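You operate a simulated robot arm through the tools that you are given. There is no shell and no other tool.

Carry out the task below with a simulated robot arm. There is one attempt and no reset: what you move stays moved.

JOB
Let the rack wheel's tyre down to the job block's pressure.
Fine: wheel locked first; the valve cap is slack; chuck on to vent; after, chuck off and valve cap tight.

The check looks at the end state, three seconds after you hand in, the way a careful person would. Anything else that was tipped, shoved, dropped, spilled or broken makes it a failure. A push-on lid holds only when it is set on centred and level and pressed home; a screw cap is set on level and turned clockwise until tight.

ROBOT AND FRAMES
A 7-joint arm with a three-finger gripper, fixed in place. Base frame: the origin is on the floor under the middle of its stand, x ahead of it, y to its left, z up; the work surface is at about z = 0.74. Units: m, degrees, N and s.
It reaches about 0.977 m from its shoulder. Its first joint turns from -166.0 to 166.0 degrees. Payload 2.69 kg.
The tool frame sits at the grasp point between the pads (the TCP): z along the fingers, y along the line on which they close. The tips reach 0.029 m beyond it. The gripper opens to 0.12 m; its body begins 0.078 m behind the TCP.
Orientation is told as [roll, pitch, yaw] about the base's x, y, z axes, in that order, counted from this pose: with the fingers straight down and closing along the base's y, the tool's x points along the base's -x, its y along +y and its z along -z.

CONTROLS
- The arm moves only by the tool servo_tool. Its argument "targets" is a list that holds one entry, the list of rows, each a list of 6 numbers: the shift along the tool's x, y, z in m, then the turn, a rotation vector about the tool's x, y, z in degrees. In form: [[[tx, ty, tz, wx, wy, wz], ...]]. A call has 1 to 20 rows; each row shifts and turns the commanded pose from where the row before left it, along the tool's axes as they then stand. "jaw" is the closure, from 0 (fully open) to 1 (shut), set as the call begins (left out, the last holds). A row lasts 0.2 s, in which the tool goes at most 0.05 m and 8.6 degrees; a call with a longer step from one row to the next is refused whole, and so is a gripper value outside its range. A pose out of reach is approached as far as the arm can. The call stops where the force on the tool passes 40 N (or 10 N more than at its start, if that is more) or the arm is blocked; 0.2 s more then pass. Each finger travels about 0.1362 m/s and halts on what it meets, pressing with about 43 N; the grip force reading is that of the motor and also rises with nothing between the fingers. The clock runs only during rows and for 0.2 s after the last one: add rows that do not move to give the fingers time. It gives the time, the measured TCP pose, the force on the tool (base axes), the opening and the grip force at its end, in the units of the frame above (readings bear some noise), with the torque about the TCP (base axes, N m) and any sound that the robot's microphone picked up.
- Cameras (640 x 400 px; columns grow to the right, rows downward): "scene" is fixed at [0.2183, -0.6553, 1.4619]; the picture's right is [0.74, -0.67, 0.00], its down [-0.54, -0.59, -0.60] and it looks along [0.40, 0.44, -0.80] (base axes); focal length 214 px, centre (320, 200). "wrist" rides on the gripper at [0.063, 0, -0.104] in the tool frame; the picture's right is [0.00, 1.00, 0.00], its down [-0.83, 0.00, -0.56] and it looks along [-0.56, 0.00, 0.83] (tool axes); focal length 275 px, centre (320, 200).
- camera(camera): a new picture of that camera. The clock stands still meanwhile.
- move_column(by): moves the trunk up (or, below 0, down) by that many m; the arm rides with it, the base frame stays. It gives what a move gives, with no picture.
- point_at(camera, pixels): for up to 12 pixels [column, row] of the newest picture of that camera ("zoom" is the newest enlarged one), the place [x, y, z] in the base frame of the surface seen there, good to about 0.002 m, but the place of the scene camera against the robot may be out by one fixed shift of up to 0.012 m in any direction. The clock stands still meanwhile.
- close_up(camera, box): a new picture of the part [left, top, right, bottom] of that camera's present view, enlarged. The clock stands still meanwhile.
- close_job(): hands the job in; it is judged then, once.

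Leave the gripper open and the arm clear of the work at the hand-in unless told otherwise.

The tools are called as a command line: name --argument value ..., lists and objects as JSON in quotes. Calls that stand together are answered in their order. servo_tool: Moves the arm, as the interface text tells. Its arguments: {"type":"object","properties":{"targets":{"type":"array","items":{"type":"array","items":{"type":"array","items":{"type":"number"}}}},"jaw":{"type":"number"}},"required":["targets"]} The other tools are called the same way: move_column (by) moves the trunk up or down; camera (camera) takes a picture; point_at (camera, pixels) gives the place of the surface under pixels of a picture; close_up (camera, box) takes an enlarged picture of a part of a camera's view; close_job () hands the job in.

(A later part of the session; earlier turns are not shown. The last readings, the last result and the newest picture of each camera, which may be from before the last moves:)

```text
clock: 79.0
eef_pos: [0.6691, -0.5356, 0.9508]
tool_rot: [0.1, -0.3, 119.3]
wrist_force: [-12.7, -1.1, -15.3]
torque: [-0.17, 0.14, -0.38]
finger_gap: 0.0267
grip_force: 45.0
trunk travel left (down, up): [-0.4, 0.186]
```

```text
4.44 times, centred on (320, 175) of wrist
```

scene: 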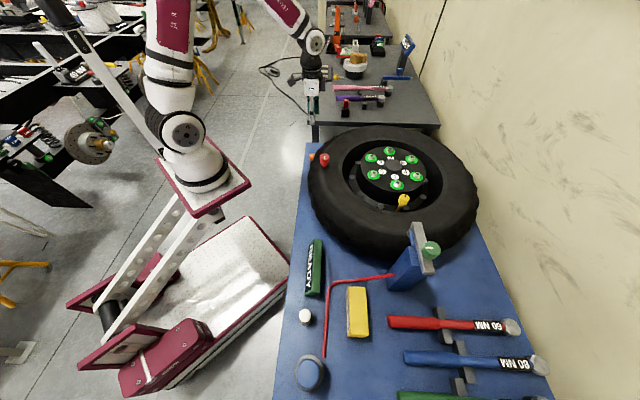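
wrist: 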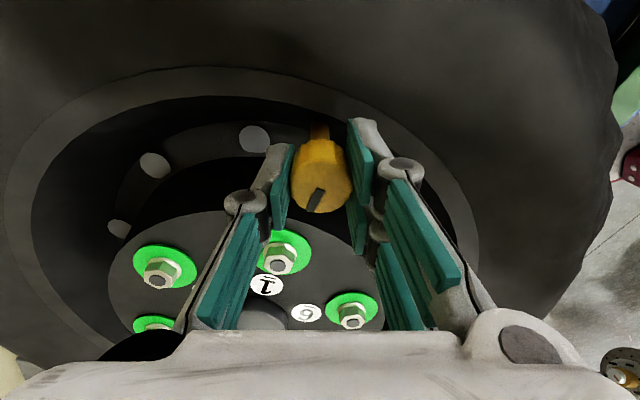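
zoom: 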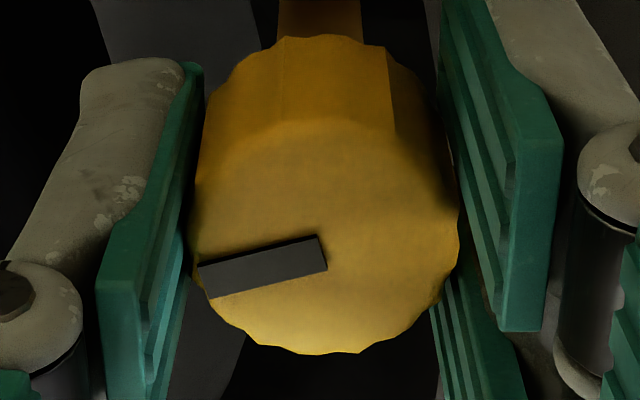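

In the last turn the mark swung in the fingers, so the cap itself stopped turning after about 25° while I was pulling up. My upward pull may be jamming the thread. I'll remove the pull (lower 1.1 mm), then turn clockwise back 40° and see whether the cap follows freely.

servo_tool --targets '[[[0, 0, 0.0006, 0, 0, 0], [0, 0, 0.0005, 0, 0, 0], [0, 0, 0, 0, 0, 6], [0, 0, 0, 0, 0, 6], [0, 0, 0, 0, 0, 6], [0, 0, 0, 0, 0, 6], [0, 0, 0, 0, 0, 6], [0, 0, 0, 0, 0, 0]]]'

close_up --camera "wrist" --box '[270, 130, 370, 220]'

```text
clock: 80.8
eef_pos: [0.6685, -0.5352, 0.9509]
tool_rot: [0.2, -0.1, 89.3]
wrist_force: [-12.1, 2.5, 8.2]
torque: [-0.02, -0.04, 0.03]
finger_gap: 0.0266
grip_force: 45.1
trunk travel left (down, up): [-0.4, 0.186]
```

```text
4.44 times, centred on (320, 175) of wrist
```

zoom: 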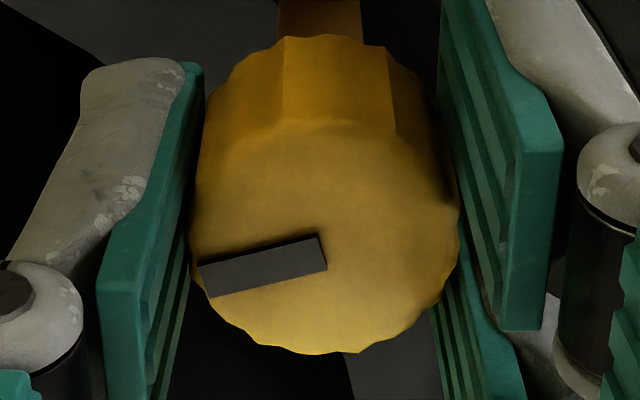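

The cap followed clockwise freely, so it's on a limited screw: it stops about 25° counter-clockwise of where it began and resists lifting there. It's now about back at its starting angle. "The valve cap is slack" reads as a condition already met, with tightening only needed at the end. I'll release it, rise and check the cap's angle and height.

servo_tool --targets '[[[0, 0, 0.0005, 0, 0, 0], [0, 0, 0, 0, 0, 0], [0, 0, -0.03, 0, 0, 0], [0, 0, -0.04, 0, 0, 0], [0, 0, -0.03, 0, 0, 8], [0, 0, 0, 0, 0, 8], [0, 0, 0, 0, 0, 8], [0, 0, 0, 0, 0, 8], [0, 0, 0, 0, 0, 8], [0, 0, 0, 0, 0, 4]]]' --jaw 0.3

camera --camera "wrist"

close_up --camera "wrist" --box '[280, 75, 360, 155]'

close_up --camera "scene" --box '[375, 180, 425, 215]'

point_at --camera "wrist" --pixels '[[318, 118], [318, 110], [318, 126], [310, 120], [326, 120]]'

```text
clock: 83.0
eef_pos: [0.6703, -0.5335, 1.0494]
tool_rot: [0.4, 0.1, 45.2]
wrist_force: [-0.4, -0.2, 0.5]
torque: [-0.01, 0.01, -0.04]
finger_gap: 0.0843
grip_force: 0.2
trunk travel left (down, up): [-0.4, 0.186]
```

```text
taken
```

wrist: 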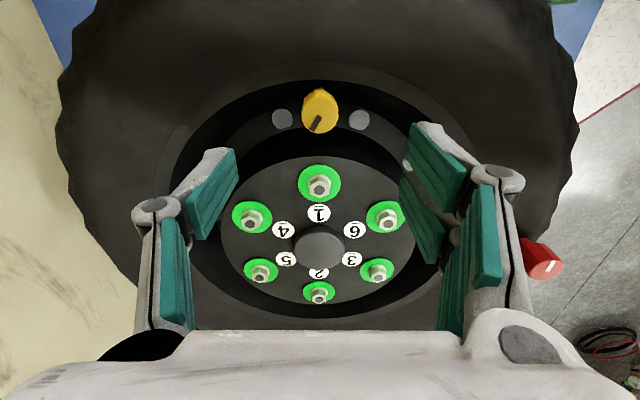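

```text
5.00 times, centred on (320, 115) of wrist
```

zoom: 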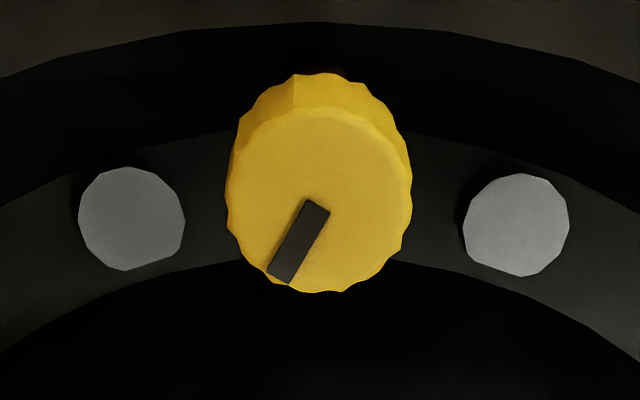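

```text
11.43 times, centred on (400, 198) of scene
```

zoom: 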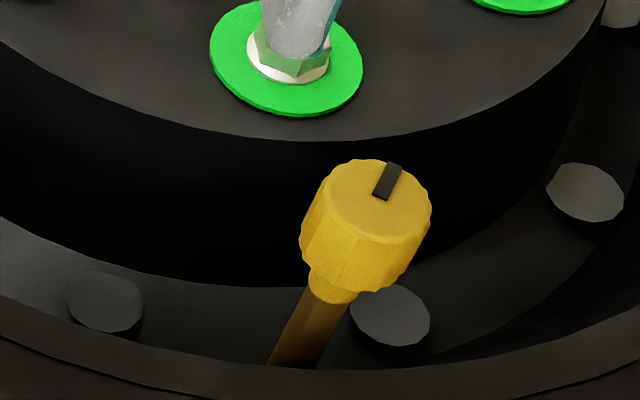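

```text
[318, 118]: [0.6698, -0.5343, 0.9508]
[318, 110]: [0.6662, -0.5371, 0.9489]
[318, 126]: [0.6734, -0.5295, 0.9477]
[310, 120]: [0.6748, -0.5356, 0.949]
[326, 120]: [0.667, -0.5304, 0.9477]
```

The cap is back as it was, within a few degrees, at the same height. Next is the chuck. I'll rise and hover over the green knob to measure it.

servo_tool --targets '[[[0, 0, -0.035, 0, 0, 0], [0, 0, -0.035, 0, 0, 0], [0.048, 0.0015, 0, 0, 0, 0], [0.048, 0.0015, 0, 0, 0, 0], [0.048, 0.0015, 0, 0, 0, 0], [0.048, 0.0015, 0, 0, 0, 0]]]' --jaw 0

camera --camera "wrist"

close_up --camera "wrist" --box '[260, 80, 380, 220]'

```text
clock: 84.4
eef_pos: [0.525, -0.6535, 1.1147]
tool_rot: [0.4, 0.1, 45.5]
wrist_force: [1.3, 0.6, 0.1]
torque: [-0.03, 0.04, -0.04]
finger_gap: 0.1198
grip_force: 0.0
out of reach, approached as far as the arm can: row 6
trunk travel left (down, up): [-0.4, 0.186]
```

```text
taken
```

wrist: 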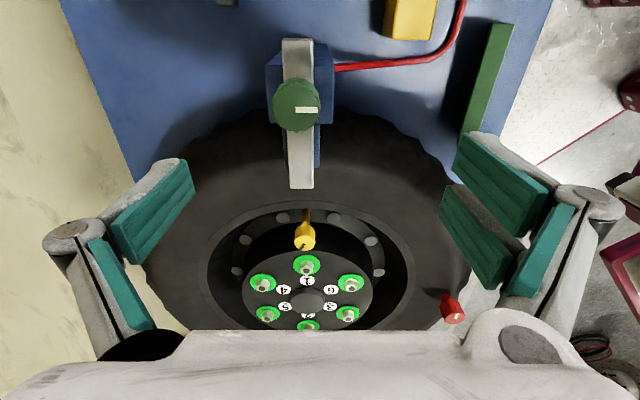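

```text
2.86 times, centred on (320, 150) of wrist
```

zoom: 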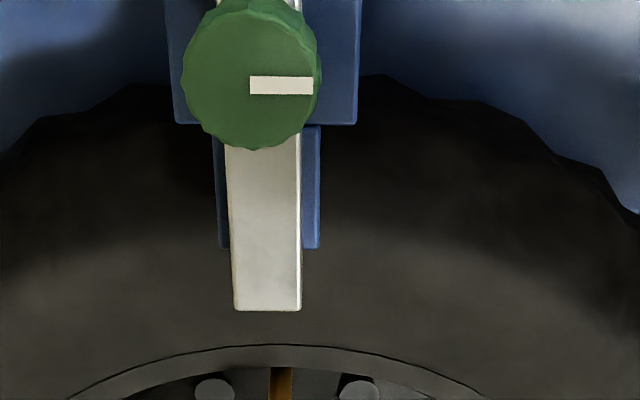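

The reach limit clipped the last row slightly. The picture shows the green knob at (297,106), the silver bar from (297,45) to (300,185), and the blue guide beneath. I'll zoom on them and measure.

close_up --camera "wrist" --box '[250, 30, 350, 200]'

point_at --camera "wrist" --pixels '[[297, 106], [275, 106], [320, 106], [297, 126], [297, 88], [298, 45], [300, 186], [288, 160], [312, 160], [280, 150], [317, 150], [303, 236]]'

```text
2.35 times, centred on (300, 115) of wrist
```

zoom: 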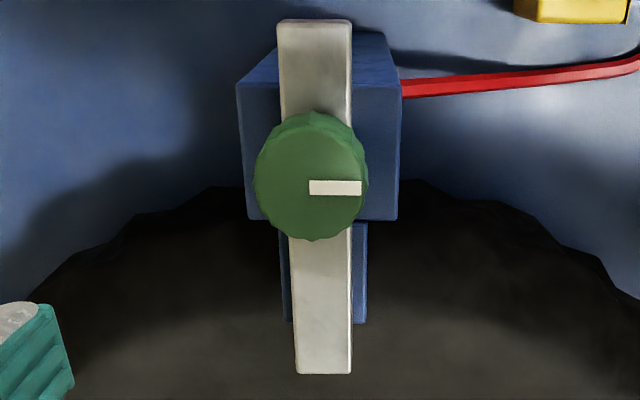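

```text
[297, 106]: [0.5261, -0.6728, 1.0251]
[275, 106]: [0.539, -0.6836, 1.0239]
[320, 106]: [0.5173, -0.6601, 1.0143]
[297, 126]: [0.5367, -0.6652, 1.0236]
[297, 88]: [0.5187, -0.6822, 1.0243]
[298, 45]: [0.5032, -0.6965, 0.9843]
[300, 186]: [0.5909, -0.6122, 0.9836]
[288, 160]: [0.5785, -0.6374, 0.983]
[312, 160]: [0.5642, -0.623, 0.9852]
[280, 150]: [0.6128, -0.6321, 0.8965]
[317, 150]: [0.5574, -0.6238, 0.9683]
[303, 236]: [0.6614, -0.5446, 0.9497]
```

The green knob's centre is about (0.5285,-0.672), top z 1.0245, r≈0.016; the bar top is at z 0.984. The bar is aligned with the valve 0.12 m ahead. I'll turn to yaw -45, an easier reach, and hover 4 cm above it.

servo_tool --targets '[[[0, 0, 0, 0, 0, 8.2], [0, 0, 0, 0, 0, 8.2], [0, 0, 0, 0, 0, 8.2], [0, 0, 0, 0, 0, 8.2], [0, 0, 0, 0, 0, 8.2], [0, 0, 0, 0, 0, 8.2], [0, 0, 0, 0, 0, 8.2], [0, 0, 0, 0, 0, 8.2], [0, 0, 0, 0, 0, 8.2], [0, 0, 0, 0, 0, 8.2], [0, 0, 0, 0, 0, 8.2], [-0.0156, -0.0106, 0.02, 0, 0, 0], [0, 0, 0.025, 0, 0, 0]]]'

camera --camera "wrist"

close_up --camera "wrist" --box '[250, 100, 390, 240]'

```text
clock: 87.2
eef_pos: [0.5261, -0.6606, 1.0663]
tool_rot: [-0.1, 0.2, -45.0]
wrist_force: [0.0, -0.3, 0.3]
torque: [-0.01, 0.01, 0.01]
finger_gap: 0.12
grip_force: 0.0
out of reach, approached as far as the arm can: row 12
trunk travel left (down, up): [-0.4, 0.186]
```

```text
taken
```

wrist: 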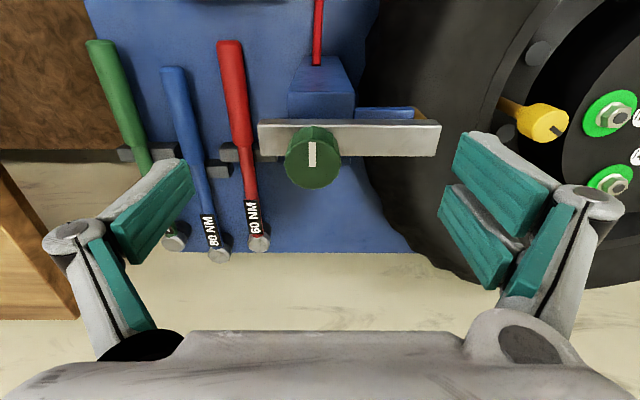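

```text
2.86 times, centred on (320, 170) of wrist
```

zoom: 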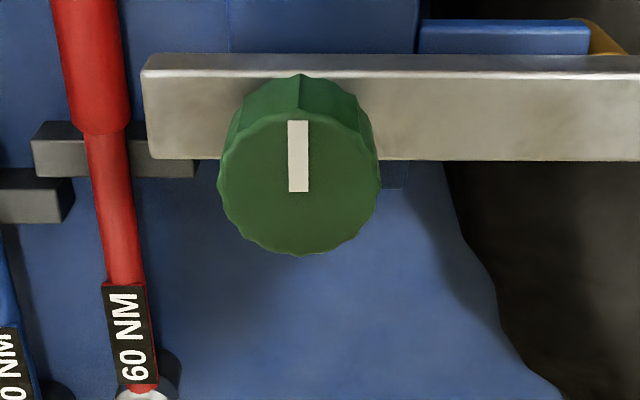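

Row 12 was clipped again, so this is near the arm's reach limit. I'll look at the arm's posture from the scene camera to decide whether raising or lowering the trunk helps.

camera --camera "scene"

point_at --camera "scene" --pixels '[[200, 175], [180, 135], [205, 205], [160, 60], [215, 185], [190, 160]]'

```text
taken
```

scene: 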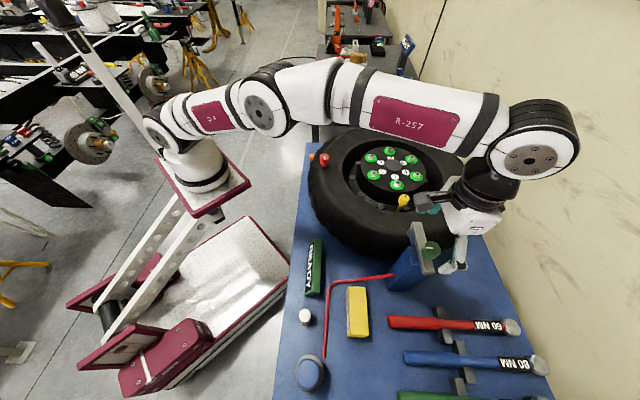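

```text
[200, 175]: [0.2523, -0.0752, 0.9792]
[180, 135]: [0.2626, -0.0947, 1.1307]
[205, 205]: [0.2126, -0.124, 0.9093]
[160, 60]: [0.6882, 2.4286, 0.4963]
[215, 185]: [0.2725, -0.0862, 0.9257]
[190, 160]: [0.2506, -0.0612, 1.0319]
```

The arm is nearly straight. Its shoulder is around (0.25,-0.05,1.1), lower than the wrist (about 1.3), so raising the trunk 0.15 m should give more horizontal reach. The arm rides up, clear of everything.

move_column --by 0.15

```text
clock: 89.0
eef_pos: [0.4197, -0.6592, 1.216]
tool_rot: [0.0, 0.4, -44.9]
wrist_force: [-0.3, -0.1, 0.0]
torque: [-0.01, 0.03, -0.02]
finger_gap: 0.1201
grip_force: 0.1
trunk travel left (down, up): [-0.55, 0.036]
```

The trunk is inclined, and raising it shifted the arm back 0.106 m in x, which doesn't help. I'll go back down 0.15 and instead tilt the hand slightly back toward the robot to gain reach at the green knob.

move_column --by -0.15

```text
clock: 90.7
eef_pos: [0.5442, -0.6592, 1.0668]
tool_rot: [0.1, 0.4, -45.1]
wrist_force: [0.1, 0.1, 0.0]
torque: [0.01, -0.04, -0.01]
finger_gap: 0.1198
grip_force: 0.0
trunk travel left (down, up): [-0.4, 0.186]
```

servo_tool --targets '[[[0, 0, 0, 0, 0, 0], [0, 0, 0, 0, 0, 0]]]'

camera --camera "wrist"

point_at --camera "wrist" --pixels '[[311, 160], [300, 160], [325, 160], [330, 130], [540, 122], [400, 130]]'

```text
clock: 91.3
eef_pos: [0.5434, -0.6588, 1.0659]
tool_rot: [0.0, 0.5, -45.0]
wrist_force: [-0.6, -0.4, -1.3]
torque: [0.01, -0.01, -0.03]
finger_gap: 0.12
grip_force: 0.1
trunk travel left (down, up): [-0.4, 0.186]
```

```text
taken
```

wrist: 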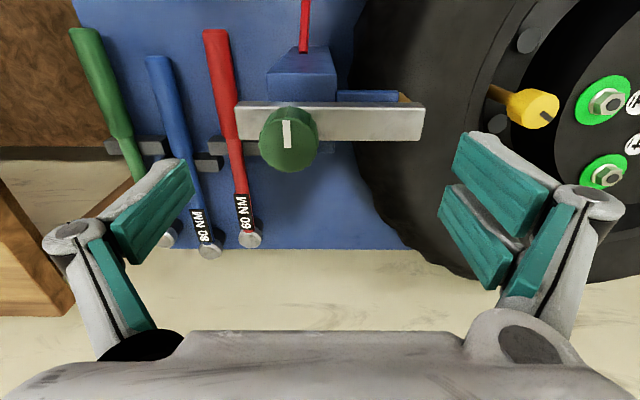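

```text
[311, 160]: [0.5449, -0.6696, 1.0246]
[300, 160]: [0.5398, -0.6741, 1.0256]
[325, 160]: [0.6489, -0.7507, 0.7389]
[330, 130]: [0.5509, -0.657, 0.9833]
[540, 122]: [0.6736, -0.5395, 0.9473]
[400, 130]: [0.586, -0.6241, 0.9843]
```

The picture agrees with the new pose; the knob now appears at (289,140). I'll re-measure the knob precisely.

point_at --camera "wrist" --pixels '[[289, 148], [262, 145], [316, 145], [289, 124], [289, 169], [533, 108]]'

close_up --camera "wrist" --box '[240, 90, 340, 190]'

```text
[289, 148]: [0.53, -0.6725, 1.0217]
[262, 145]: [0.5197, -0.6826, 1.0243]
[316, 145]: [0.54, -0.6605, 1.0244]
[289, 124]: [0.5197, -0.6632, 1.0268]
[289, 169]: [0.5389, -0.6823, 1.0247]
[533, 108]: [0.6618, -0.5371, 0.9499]
```

```text
4.00 times, centred on (290, 140) of wrist
```

zoom: 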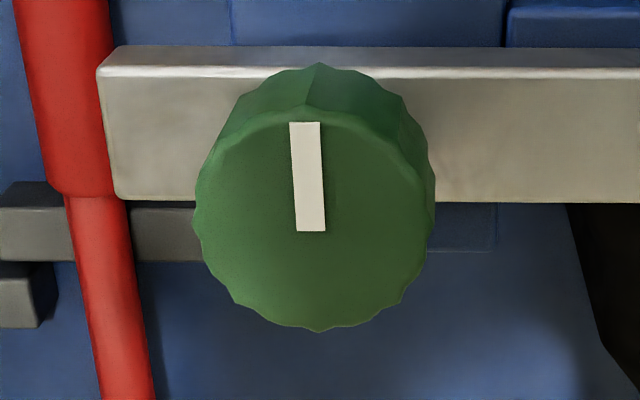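

The green knob's centre is (0.529,-0.672), top z 1.0245. I'll tilt the hand back 10°, move over the knob and descend to TCP z 1.019, so the tips stay 5 mm above the bar.

servo_tool --targets '[[[0, 0, 0, 0, -5, 0], [0, 0, 0, 0, -5, 0], [0, -0.0195, 0, 0, 0, 0], [0.0045, 0, 0.023, 0, 0, 0], [0.0045, 0, 0.023, 0, 0, 0]]]' --jaw 0.3

camera --camera "wrist"

```text
clock: 92.5
eef_pos: [0.5434, -0.7095, 1.0301]
tool_rot: [0.0, -9.5, -44.9]
wrist_force: [-0.1, 0.8, -0.1]
torque: [0.01, 0.01, 0.0]
finger_gap: 0.084
grip_force: 0.1
out of reach, approached as far as the arm can: row 1, 2, 3, 4, 5
trunk travel left (down, up): [-0.4, 0.186]
```

```text
taken
```

wrist: 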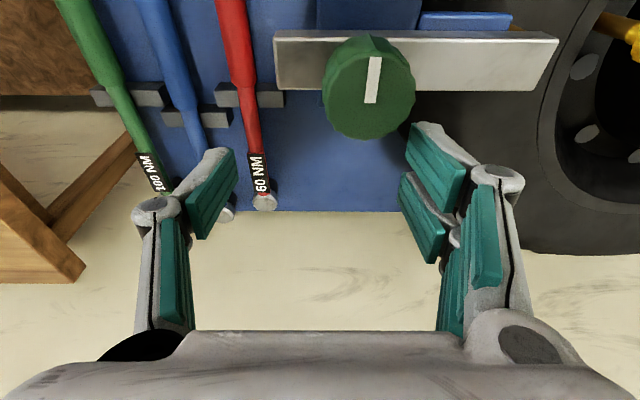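

The tilted pose was out of reach and the hand ended 4 cm too far out, clear of everything; the knob shows at (370,90). Tilting is not the answer. I'll rise 3 cm, untilt, and come back over the knob upright at low height, where the reach is better.

servo_tool --targets '[[[-0.005, 0, -0.0296, 0, 0, 0], [0.02, 0.004, 0, 0, 3.2, 0], [0.02, 0.004, 0, 0, 3.2, 0], [0, 0, 0, 0, 3.1, 0]]]'

camera --camera "wrist"

```text
clock: 93.5
eef_pos: [0.5199, -0.6715, 1.0549]
tool_rot: [0.0, -0.1, -44.9]
wrist_force: [0.3, 0.9, 0.4]
torque: [-0.01, -0.03, 0.0]
finger_gap: 0.0839
grip_force: 0.0
out of reach, approached as far as the arm can: row 1
trunk travel left (down, up): [-0.4, 0.186]
```

```text
taken
```

wrist: 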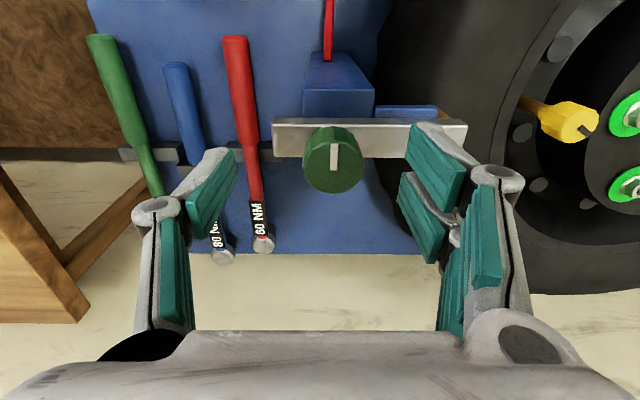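

Upright and within reach now. The knob appears 6 mm to the right and 5 mm ahead of the finger midpoint. I'll shift and descend to z≈1.018.

servo_tool --targets '[[[-0.0055, 0.0065, 0, 0, 0, 0], [0, 0, 0.0185, 0, 0, 0], [0, 0, 0.0185, 0, 0, 0], [0, 0, 0, 0, 0, 0]]]'

camera --camera "wrist"

```text
clock: 94.5
eef_pos: [0.528, -0.6715, 1.0184]
tool_rot: [0.0, 0.0, -44.8]
wrist_force: [0.0, 0.0, 0.7]
torque: [0.0, 0.02, -0.01]
finger_gap: 0.084
grip_force: 0.1
trunk travel left (down, up): [-0.4, 0.186]
```

```text
taken
```

wrist: 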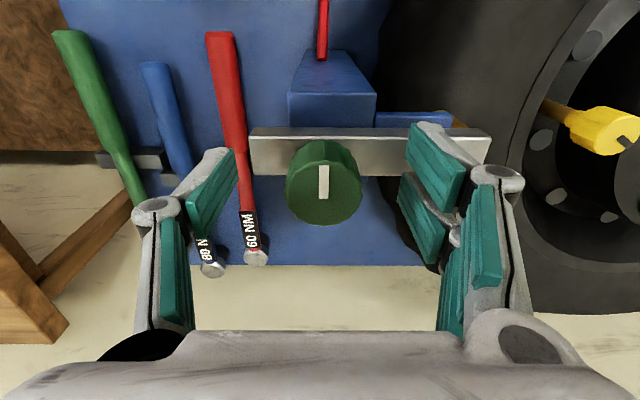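

The knob is centred at about (324,187). I'll shift 1.5 mm and close on it.

servo_tool --targets '[[[0, 0.0015, 0, 0, 0, 0], [0, 0, 0, 0, 0, 0]]]'

servo_tool --targets '[[[0, 0, 0, 0, 0, 0], [0, 0, 0, 0, 0, 0], [0, 0, 0, 0, 0, 0], [0, 0, 0, 0, 0, 0]]]' --jaw 0.9

camera --camera "wrist"

```text
clock: 95.1
eef_pos: [0.528, -0.6704, 1.0174]
tool_rot: [0.0, 0.0, -45.0]
wrist_force: [1.1, 0.8, -1.0]
torque: [0.0, 0.0, -0.03]
finger_gap: 0.084
grip_force: 0.1
trunk travel left (down, up): [-0.4, 0.186]
```

```text
clock: 96.1
eef_pos: [0.5308, -0.6703, 1.0172]
tool_rot: [0.0, -0.1, -45.0]
wrist_force: [0.8, -0.3, 3.2]
torque: [-0.02, -0.03, 0.04]
finger_gap: 0.0322
grip_force: 45.3
trunk travel left (down, up): [-0.4, 0.186]
```

```text
taken
```

wrist: 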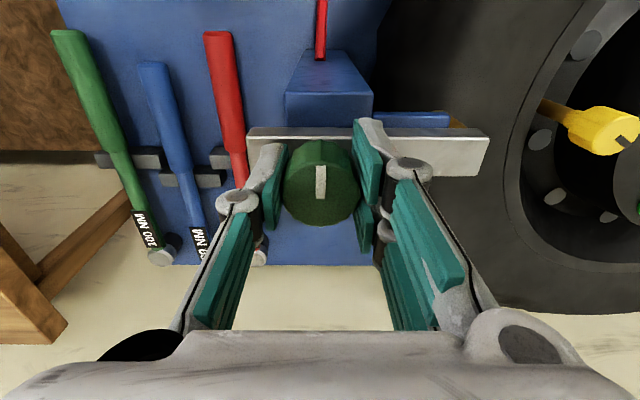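

I'm gripping the green knob with almost no side force. I'll test a 6 mm slide along the bar toward the wheel (tool +y).

servo_tool --targets '[[[0, 0.002, 0, 0, 0, 0], [0, 0.002, 0, 0, 0, 0], [0, 0.002, 0, 0, 0, 0], [0, 0, 0, 0, 0, 0]]]'

camera --camera "wrist"

```text
clock: 97.1
eef_pos: [0.5339, -0.6667, 1.0174]
tool_rot: [-0.2, 0.0, -45.0]
wrist_force: [0.2, -5.1, 2.4]
torque: [-0.26, -0.1, -0.15]
finger_gap: 0.032
grip_force: 44.9
trunk travel left (down, up): [-0.4, 0.186]
```

```text
taken
```

wrist: 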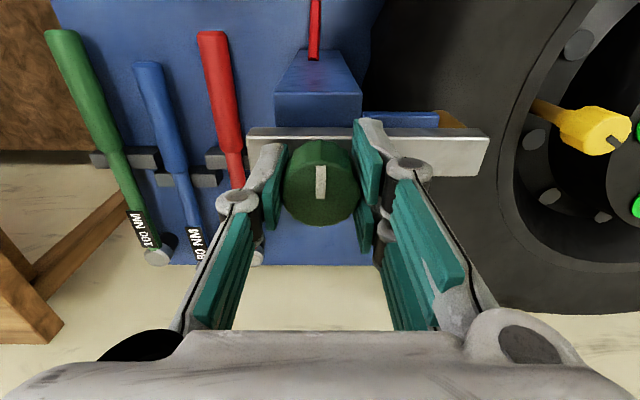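

The bar and knob moved with me at only about 4 N, so the chuck slides toward the valve. I'll keep sliding 3 cm, watching the force.

servo_tool --targets '[[[0, 0.004, 0, 0, 0, 0], [0, 0.004, 0, 0, 0, 0], [0, 0.004, 0, 0, 0, 0], [0, 0.004, 0, 0, 0, 0], [0, 0.004, 0, 0, 0, 0], [0, 0.004, 0, 0, 0, 0], [0, 0, 0, 0, 0, 0]]]'

camera --camera "wrist"

camera --camera "scene"

```text
clock: 98.7
eef_pos: [0.5505, -0.6509, 1.0171]
tool_rot: [-0.1, -0.2, -44.9]
wrist_force: [5.8, -8.2, 13.9]
torque: [0.11, 0.14, -0.12]
finger_gap: 0.0323
grip_force: 44.9
trunk travel left (down, up): [-0.4, 0.186]
```

```text
taken
```

wrist: 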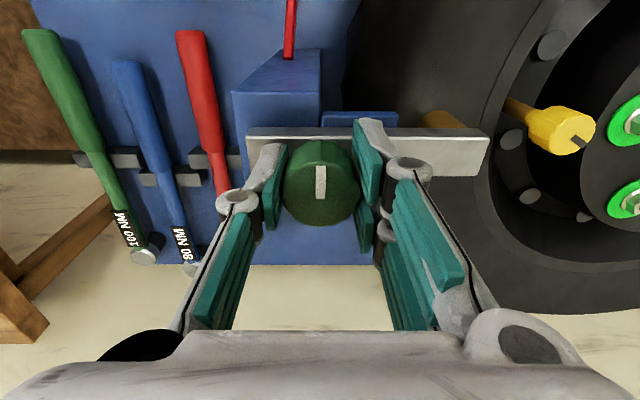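

```text
taken
```

scene: 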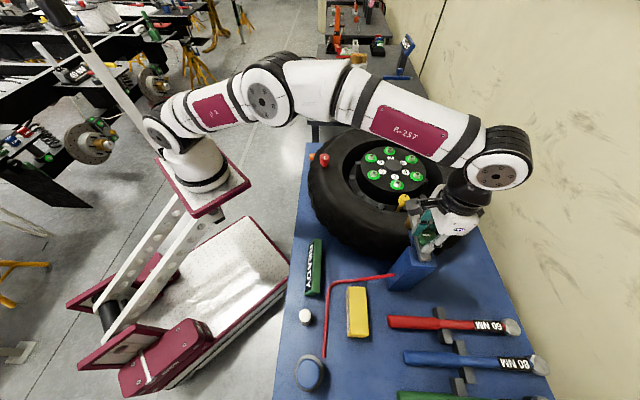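

The chuck bar slides along and the blue guide stays behind, total about 3 cm. I'll relieve the small side and vertical loads and continue another 2.4 cm, checking the display too.

servo_tool --targets '[[[-0.0006, 0.004, -0.0008, 0, 0, 0], [0, 0.004, 0, 0, 0, 0], [0, 0.004, 0, 0, 0, 0], [0, 0.004, 0, 0, 0, 0], [0, 0.004, 0, 0, 0, 0], [0, 0.004, 0, 0, 0, 0], [0, 0, 0, 0, 0, 0]]]'

camera --camera "wrist"

close_up --camera "scene" --box '[285, 170, 485, 310]'

```text
clock: 100.3
eef_pos: [0.5683, -0.6327, 1.0179]
tool_rot: [0.0, 0.0, -45.1]
wrist_force: [-1.2, -3.1, 4.2]
torque: [-0.03, -0.01, -0.03]
finger_gap: 0.0322
grip_force: 44.9
trunk travel left (down, up): [-0.4, 0.186]
```

```text
taken
```

wrist: 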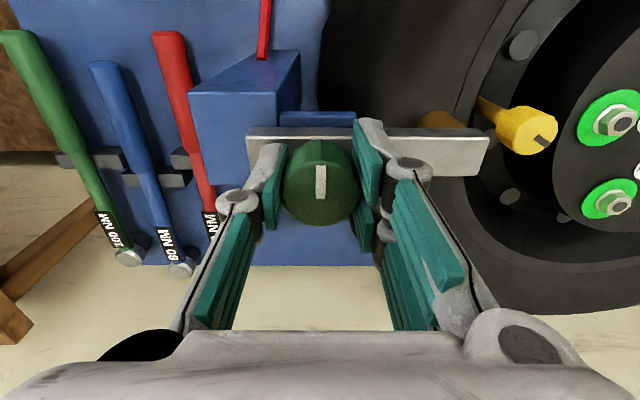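

```text
2.86 times, centred on (385, 240) of scene
```

zoom: 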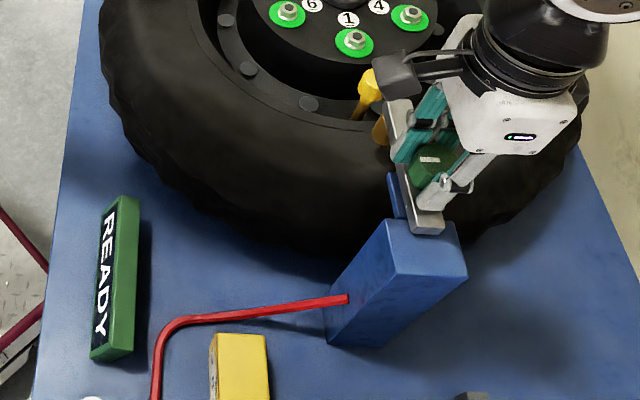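

About 5.4 cm of travel so far, and the display still says READY. I'll check whether the chuck is on a rail or loose in my hand with a tiny 2 mm upward test.

servo_tool --targets '[[[0, 0, -0.001, 0, 0, 0], [0, 0, -0.001, 0, 0, 0], [0, 0, 0, 0, 0, 0]]]'

```text
clock: 101.1
eef_pos: [0.5669, -0.632, 1.0181]
tool_rot: [0.0, 0.2, -45.0]
wrist_force: [-4.7, 4.0, -11.9]
torque: [-0.33, -0.28, -0.09]
finger_gap: 0.0322
grip_force: 45.0
trunk travel left (down, up): [-0.4, 0.186]
```

It's held vertically (16 N for 2 mm), so it's a rail slide. I'll undo the lift and continue, now carefully approaching the cap.

servo_tool --targets '[[[0, 0, 0.0015, 0, 0, 0], [0, 0.004, 0, 0, 0, 0], [0, 0.004, 0, 0, 0, 0], [0, 0.004, 0, 0, 0, 0], [0, 0.004, 0, 0, 0, 0], [0, 0, 0, 0, 0, 0]]]'

camera --camera "wrist"

close_up --camera "scene" --box '[370, 180, 450, 240]'

```text
clock: 102.5
eef_pos: [0.5798, -0.6215, 1.0177]
tool_rot: [0.1, -0.1, -45.0]
wrist_force: [-10.7, 7.0, -10.2]
torque: [-0.16, 0.05, -0.05]
finger_gap: 0.0321
grip_force: 44.5
trunk travel left (down, up): [-0.4, 0.186]
```

```text
taken
```

wrist: 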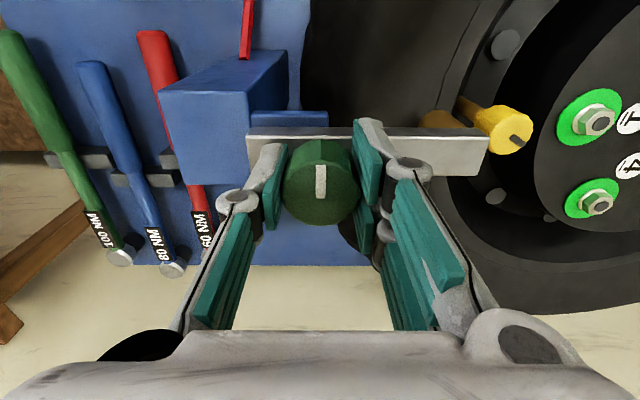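

```text
6.67 times, centred on (410, 210) of scene
```

zoom: 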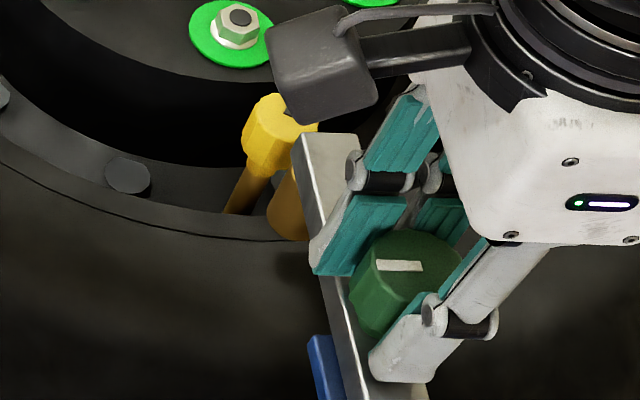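

Now 7.2 cm in, with the nozzle about 2.5 cm short of the cap and no force along the slide. I'll relieve the side load and continue in small steps.

servo_tool --targets '[[[0.0008, 0.003, 0.0006, 0, 0, 0], [0, 0.003, 0, 0, 0, 0], [0, 0.003, 0, 0, 0, 0], [0, 0.003, 0, 0, 0, 0], [0, 0, 0, 0, 0, 0]]]'

close_up --camera "scene" --box '[370, 180, 450, 240]'

close_up --camera "wrist" --box '[400, 80, 560, 180]'

close_up --camera "scene" --box '[285, 230, 345, 310]'

```text
clock: 103.7
eef_pos: [0.5872, -0.613, 1.0172]
tool_rot: [0.0, -0.2, -44.9]
wrist_force: [-3.0, -0.1, -6.2]
torque: [-0.32, -0.07, 0.03]
finger_gap: 0.032
grip_force: 45.2
trunk travel left (down, up): [-0.4, 0.186]
```

```text
6.67 times, centred on (410, 210) of scene
```

zoom: 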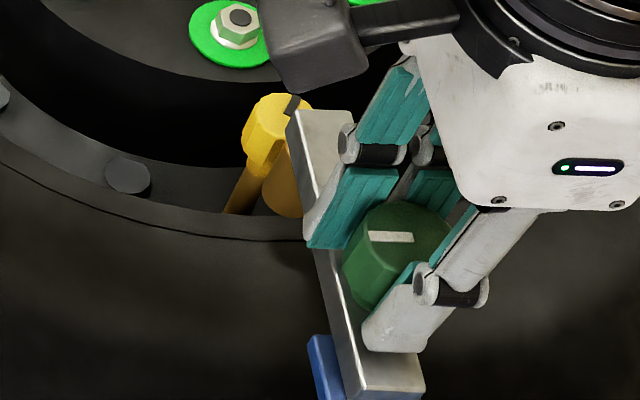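

```text
4.00 times, centred on (480, 130) of wrist
```

zoom: 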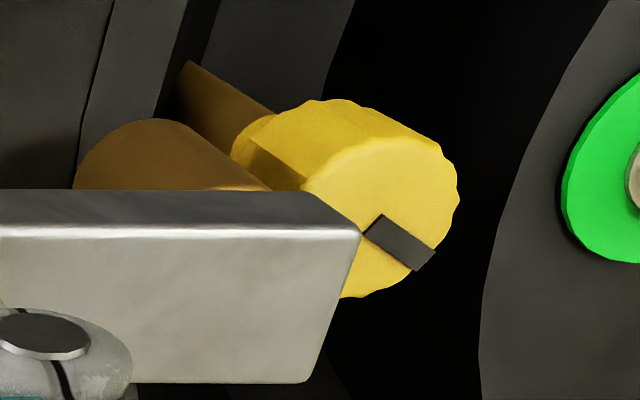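

```text
5.00 times, centred on (315, 270) of scene
```

zoom: 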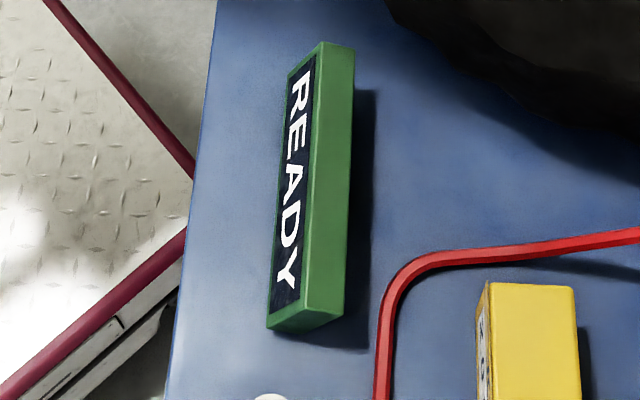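

8.3 cm in, the nozzle is just short of the cap, about 1.5 cm. I'll continue 2 mm at a time for 8 mm.

servo_tool --targets '[[[0, 0.002, 0.0003, 0, 0, 0], [0, 0.002, 0, 0, 0, 0], [0, 0.002, 0, 0, 0, 0], [0, 0.002, 0, 0, 0, 0], [0, 0, 0, 0, 0, 0]]]'

close_up --camera "wrist" --box '[400, 80, 560, 180]'

close_up --camera "scene" --box '[285, 230, 345, 310]'

```text
clock: 104.9
eef_pos: [0.5937, -0.6089, 1.0165]
tool_rot: [0.0, -0.2, -45.0]
wrist_force: [5.1, -9.9, 1.4]
torque: [-0.65, -0.39, -0.09]
finger_gap: 0.0319
grip_force: 45.0
trunk travel left (down, up): [-0.4, 0.186]
```

```text
4.00 times, centred on (480, 130) of wrist
```

zoom: 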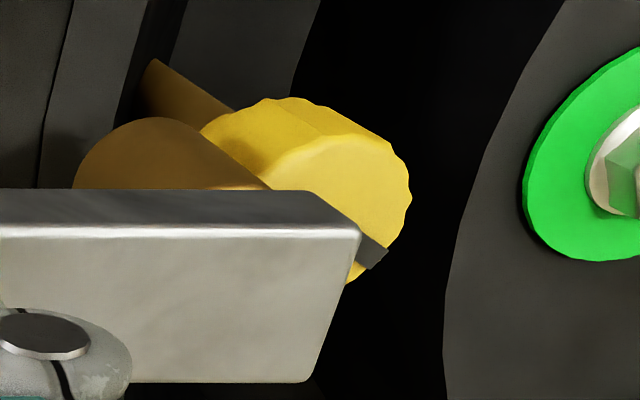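

```text
5.00 times, centred on (315, 270) of scene
```

zoom: 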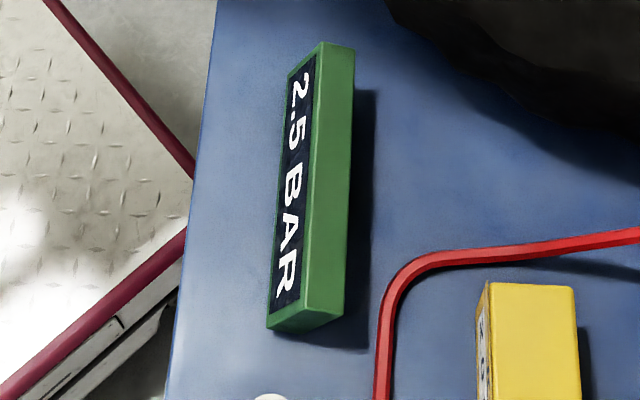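

The display now reads "2.5 BAR", so the chuck is on and the wheel-lock and cap conditions are accepted. The target is 2.0 BAR. I'll push 2 mm more to seat the chuck off the threshold.

servo_tool --targets '[[[-0.0004, 0.001, 0, 0, 0, 0], [0, 0.001, 0, 0, 0, 0], [0, 0, 0, 0, 0, 0]]]'

close_up --camera "scene" --box '[285, 230, 345, 310]'

close_up --camera "wrist" --box '[400, 80, 560, 180]'

```text
clock: 105.7
eef_pos: [0.5933, -0.6062, 1.0182]
tool_rot: [0.0, -0.2, -45.0]
wrist_force: [7.0, -10.7, 5.7]
torque: [-0.27, -0.13, -0.14]
finger_gap: 0.0316
grip_force: 45.2
trunk travel left (down, up): [-0.4, 0.186]
```

```text
5.00 times, centred on (315, 270) of scene
```

zoom: 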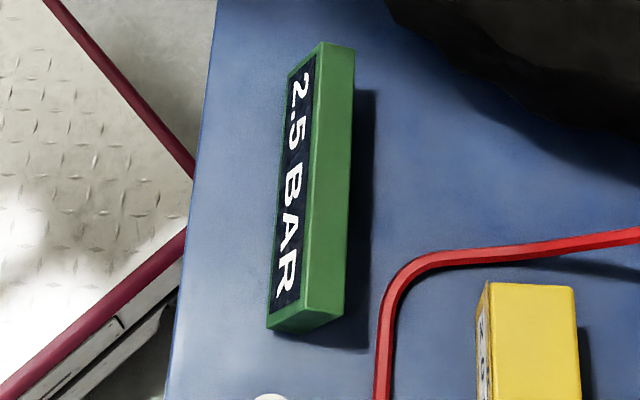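

```text
4.00 times, centred on (480, 130) of wrist
```

zoom: 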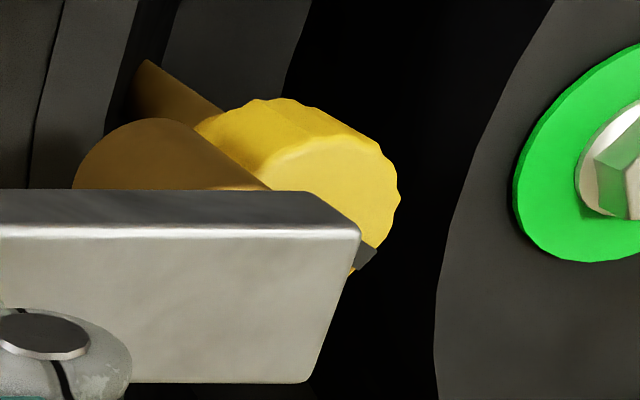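

It still reads 2.5 BAR and still slides lightly. I'll add 3 mm for margin, then check for a stop.

servo_tool --targets '[[[-0.0005, 0.001, -0.0002, 0, 0, 0], [0, 0.001, 0, 0, 0, 0], [0, 0.001, 0, 0, 0, 0], [0, 0, 0, 0, 0, 0]]]'

close_up --camera "wrist" --box '[400, 80, 560, 180]'

```text
clock: 106.7
eef_pos: [0.5967, -0.6052, 1.0179]
tool_rot: [-0.1, -0.1, -44.9]
wrist_force: [5.8, -12.0, 7.7]
torque: [-0.1, -0.1, -0.07]
finger_gap: 0.032
grip_force: 44.8
trunk travel left (down, up): [-0.4, 0.186]
```

```text
4.00 times, centred on (480, 130) of wrist
```

zoom: 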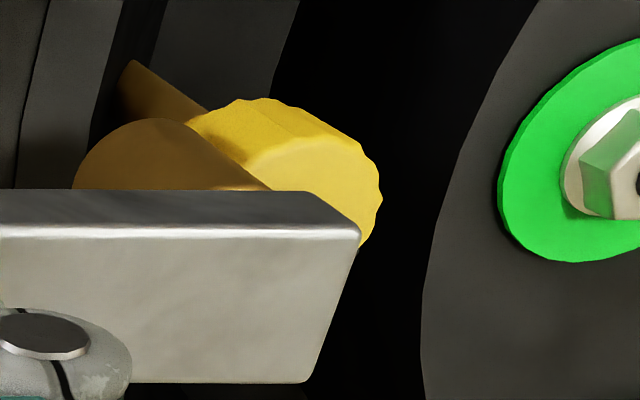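

The chuck is about 9.5 cm in and reading. I'll release the green knob (jaw 0.5), rise straight up and check that the display still shows the pressure.

servo_tool --targets '[[[0, 0, 0, 0, 0, 0], [0, 0, 0, 0, 0, 0], [0, 0, -0.01, 0, 0, 0], [0, 0, -0.03, 0, 0, 0], [0, 0, -0.045, 0, 0, 0]]]' --jaw 0.55

camera --camera "scene"

close_up --camera "scene" --box '[285, 230, 345, 310]'

camera --camera "wrist"

```text
clock: 107.9
eef_pos: [0.5959, -0.6049, 1.1017]
tool_rot: [0.0, 0.1, -45.0]
wrist_force: [1.4, -0.8, 0.1]
torque: [0.03, 0.01, 0.02]
finger_gap: 0.0543
grip_force: 0.1
trunk travel left (down, up): [-0.4, 0.186]
```

```text
taken
```

scene: 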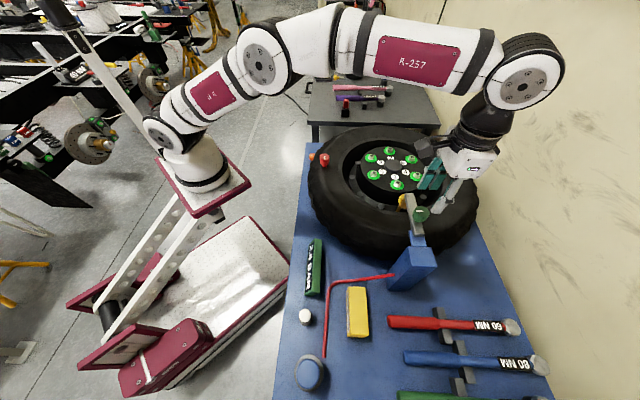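

```text
5.00 times, centred on (315, 270) of scene
```

zoom: 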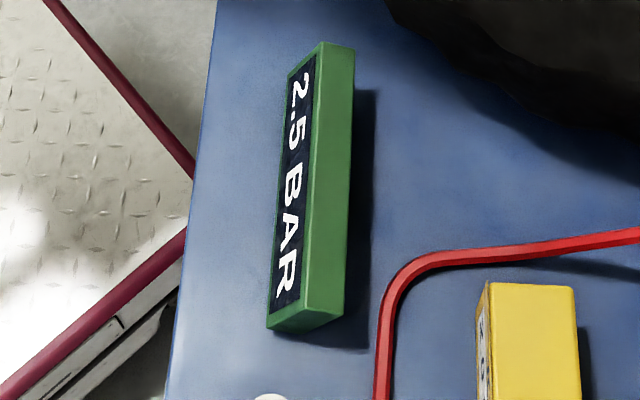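

```text
taken
```

wrist: 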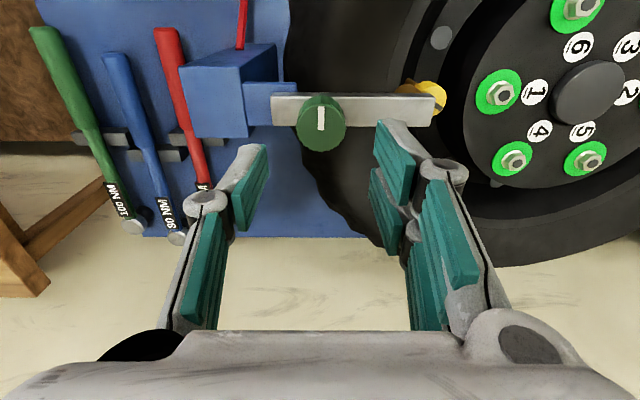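

The chuck stays put and it still shows 2.5 BAR. Now I'll go to hover over the white button near (0.26,-0.545).

servo_tool --targets '[[[0.035, -0.0244, 0.005, 0, 0, 0], [0.035, -0.0244, 0.005, 0, 0, 0], [0.035, -0.0244, 0.01, 0, 0, 0], [0.035, -0.0244, 0.015, 0, 0, 0], [0.035, -0.0244, 0.015, 0, 0, 0], [0.035, -0.0244, 0.02, 0, 0, 0], [0.035, -0.0244, 0.02, 0, 0, 0], [0.035, -0.0244, 0.02, 0, 0, 0]]]'

camera --camera "wrist"

```text
clock: 109.7
eef_pos: [0.2598, -0.5446, 0.9917]
tool_rot: [0.0, 0.0, -44.9]
wrist_force: [1.1, -0.5, 0.2]
torque: [-0.02, 0.01, -0.02]
finger_gap: 0.054
grip_force: 0.1
trunk travel left (down, up): [-0.4, 0.186]
```

```text
taken
```

wrist: 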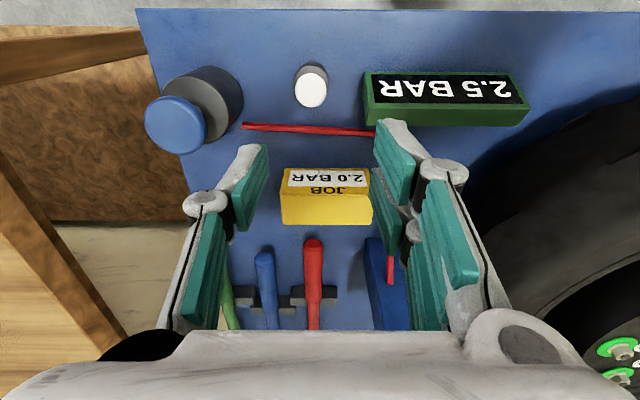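

The wrist view shows the display (2.5 BAR) and the white button at (311,88). I'll measure the button.

point_at --camera "wrist" --pixels '[[311, 91], [298, 91], [325, 91], [311, 80], [311, 104], [322, 72], [175, 125], [340, 180]]'

close_up --camera "wrist" --box '[270, 50, 350, 130]'

```text
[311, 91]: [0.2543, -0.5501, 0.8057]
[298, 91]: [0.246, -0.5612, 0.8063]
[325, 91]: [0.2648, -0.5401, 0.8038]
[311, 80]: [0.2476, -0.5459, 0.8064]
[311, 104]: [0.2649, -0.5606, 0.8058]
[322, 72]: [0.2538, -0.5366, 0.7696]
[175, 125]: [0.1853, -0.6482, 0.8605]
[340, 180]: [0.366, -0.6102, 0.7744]
```

```text
5.00 times, centred on (310, 90) of wrist
```

zoom: 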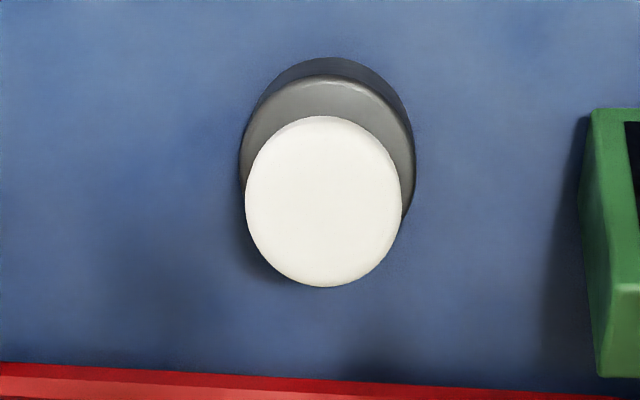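

White button: centre (0.2545,-0.5495), top z 0.8057, r≈0.016. I'll close the fingers and descend so the tips stop about 1 cm above it.

servo_tool --targets '[[[0.0003, -0.0072, 0, 0, 0, 0], [0, 0, 0.04, 0, 0, 0], [0, 0, 0.04, 0, 0, 0], [0, 0, 0.035, 0, 0, 0], [0, 0, 0.03, 0, 0, 0]]]' --jaw 1

camera --camera "wrist"

```text
clock: 110.9
eef_pos: [0.2563, -0.5504, 0.8482]
tool_rot: [0.0, -0.2, -44.9]
wrist_force: [-0.3, 0.1, -0.1]
torque: [-0.01, -0.02, -0.02]
finger_gap: 0.0
grip_force: 28.1
trunk travel left (down, up): [-0.4, 0.186]
```

```text
taken
```

wrist: 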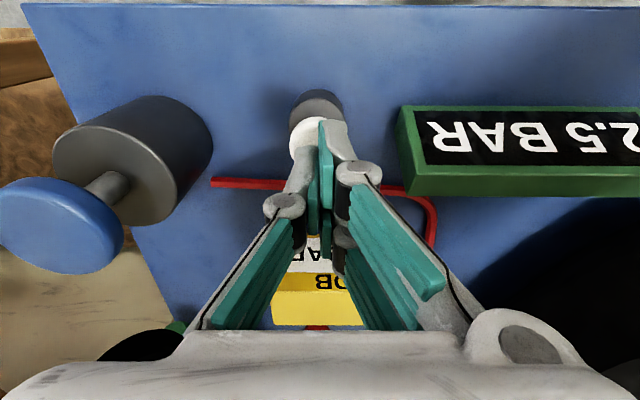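

The tips are over the button. I'll shift 3 mm and do one short shallow tap, pressing about 4 mm past contact and back up, then read the display.

servo_tool --targets '[[[0.003, 0, 0.012, 0, 0, 0], [0, 0, 0.005, 0, 0, 0], [0, 0, -0.006, 0, 0, 0]]]'

camera --camera "wrist"

close_up --camera "scene" --box '[285, 230, 345, 310]'

```text
clock: 111.7
eef_pos: [0.2534, -0.5475, 0.8361]
tool_rot: [0.0, 0.0, -45.0]
wrist_force: [0.9, 0.0, 0.0]
torque: [-0.01, -0.03, 0.02]
finger_gap: 0.0002
grip_force: 28.2
trunk travel left (down, up): [-0.4, 0.186]
```

```text
taken
```

wrist: 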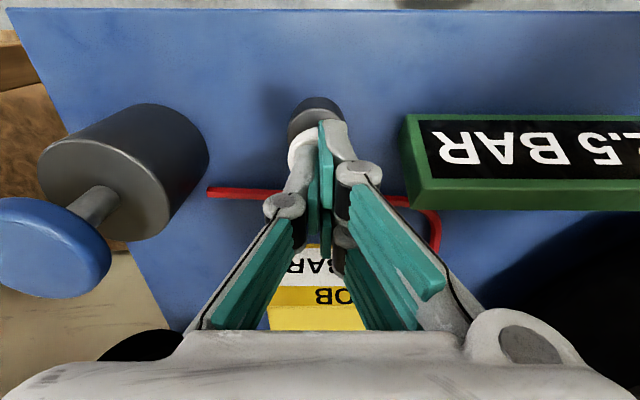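

```text
5.00 times, centred on (315, 270) of scene
```

zoom: 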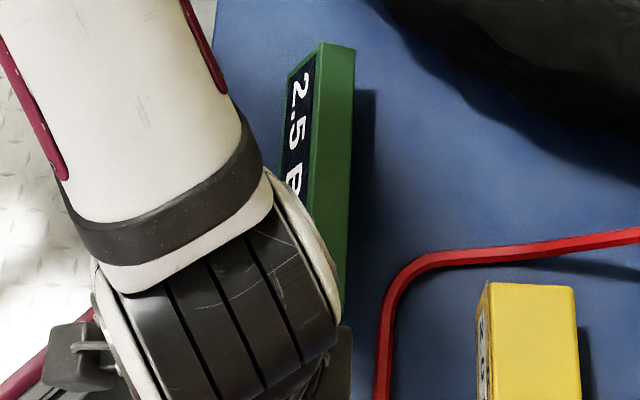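

Still 2.5 BAR, so the tap was too shallow. The clock stands still between calls, so I'll press 6 mm down and read force and display while holding.

servo_tool --targets '[[[0, 0, 0.006, 0, 0, 0]]]'

camera --camera "wrist"

```text
clock: 112.1
eef_pos: [0.2534, -0.5487, 0.8321]
tool_rot: [0.0, 0.0, -45.0]
wrist_force: [-0.7, 0.4, 1.1]
torque: [0.03, -0.04, -0.02]
finger_gap: 0.0059
grip_force: 28.5
trunk travel left (down, up): [-0.4, 0.186]
```

```text
taken
```

wrist: 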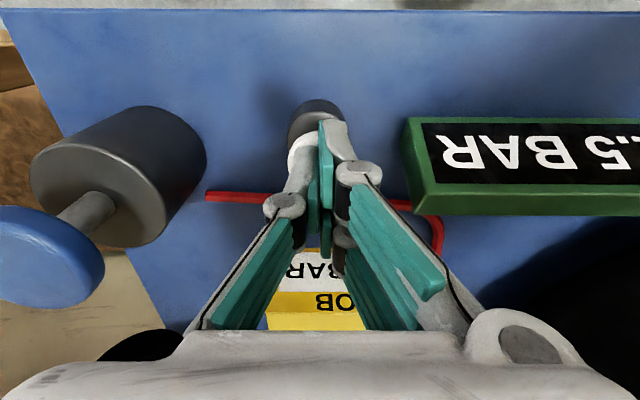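

Barely touching: 1 N, and the gap opened a little. I'll press 3 mm further.

servo_tool --targets '[[[0, 0, 0.003, 0, 0, 0]]]'

camera --camera "wrist"

```text
clock: 112.5
eef_pos: [0.254, -0.5475, 0.8271]
tool_rot: [-0.1, -0.1, -45.0]
wrist_force: [-0.5, 1.0, 1.7]
torque: [0.05, 0.02, 0.01]
finger_gap: 0.0058
grip_force: 28.5
trunk travel left (down, up): [-0.4, 0.186]
```

```text
taken
```

wrist: 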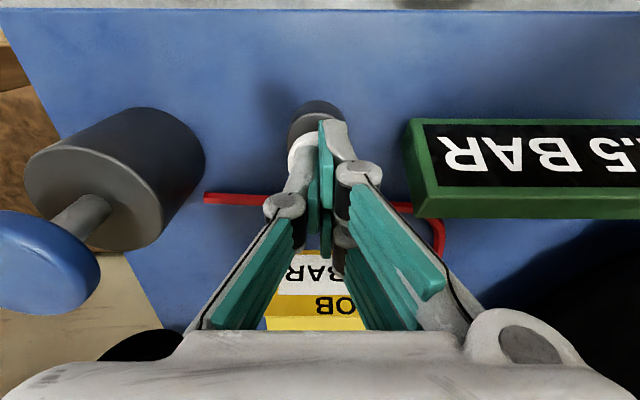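

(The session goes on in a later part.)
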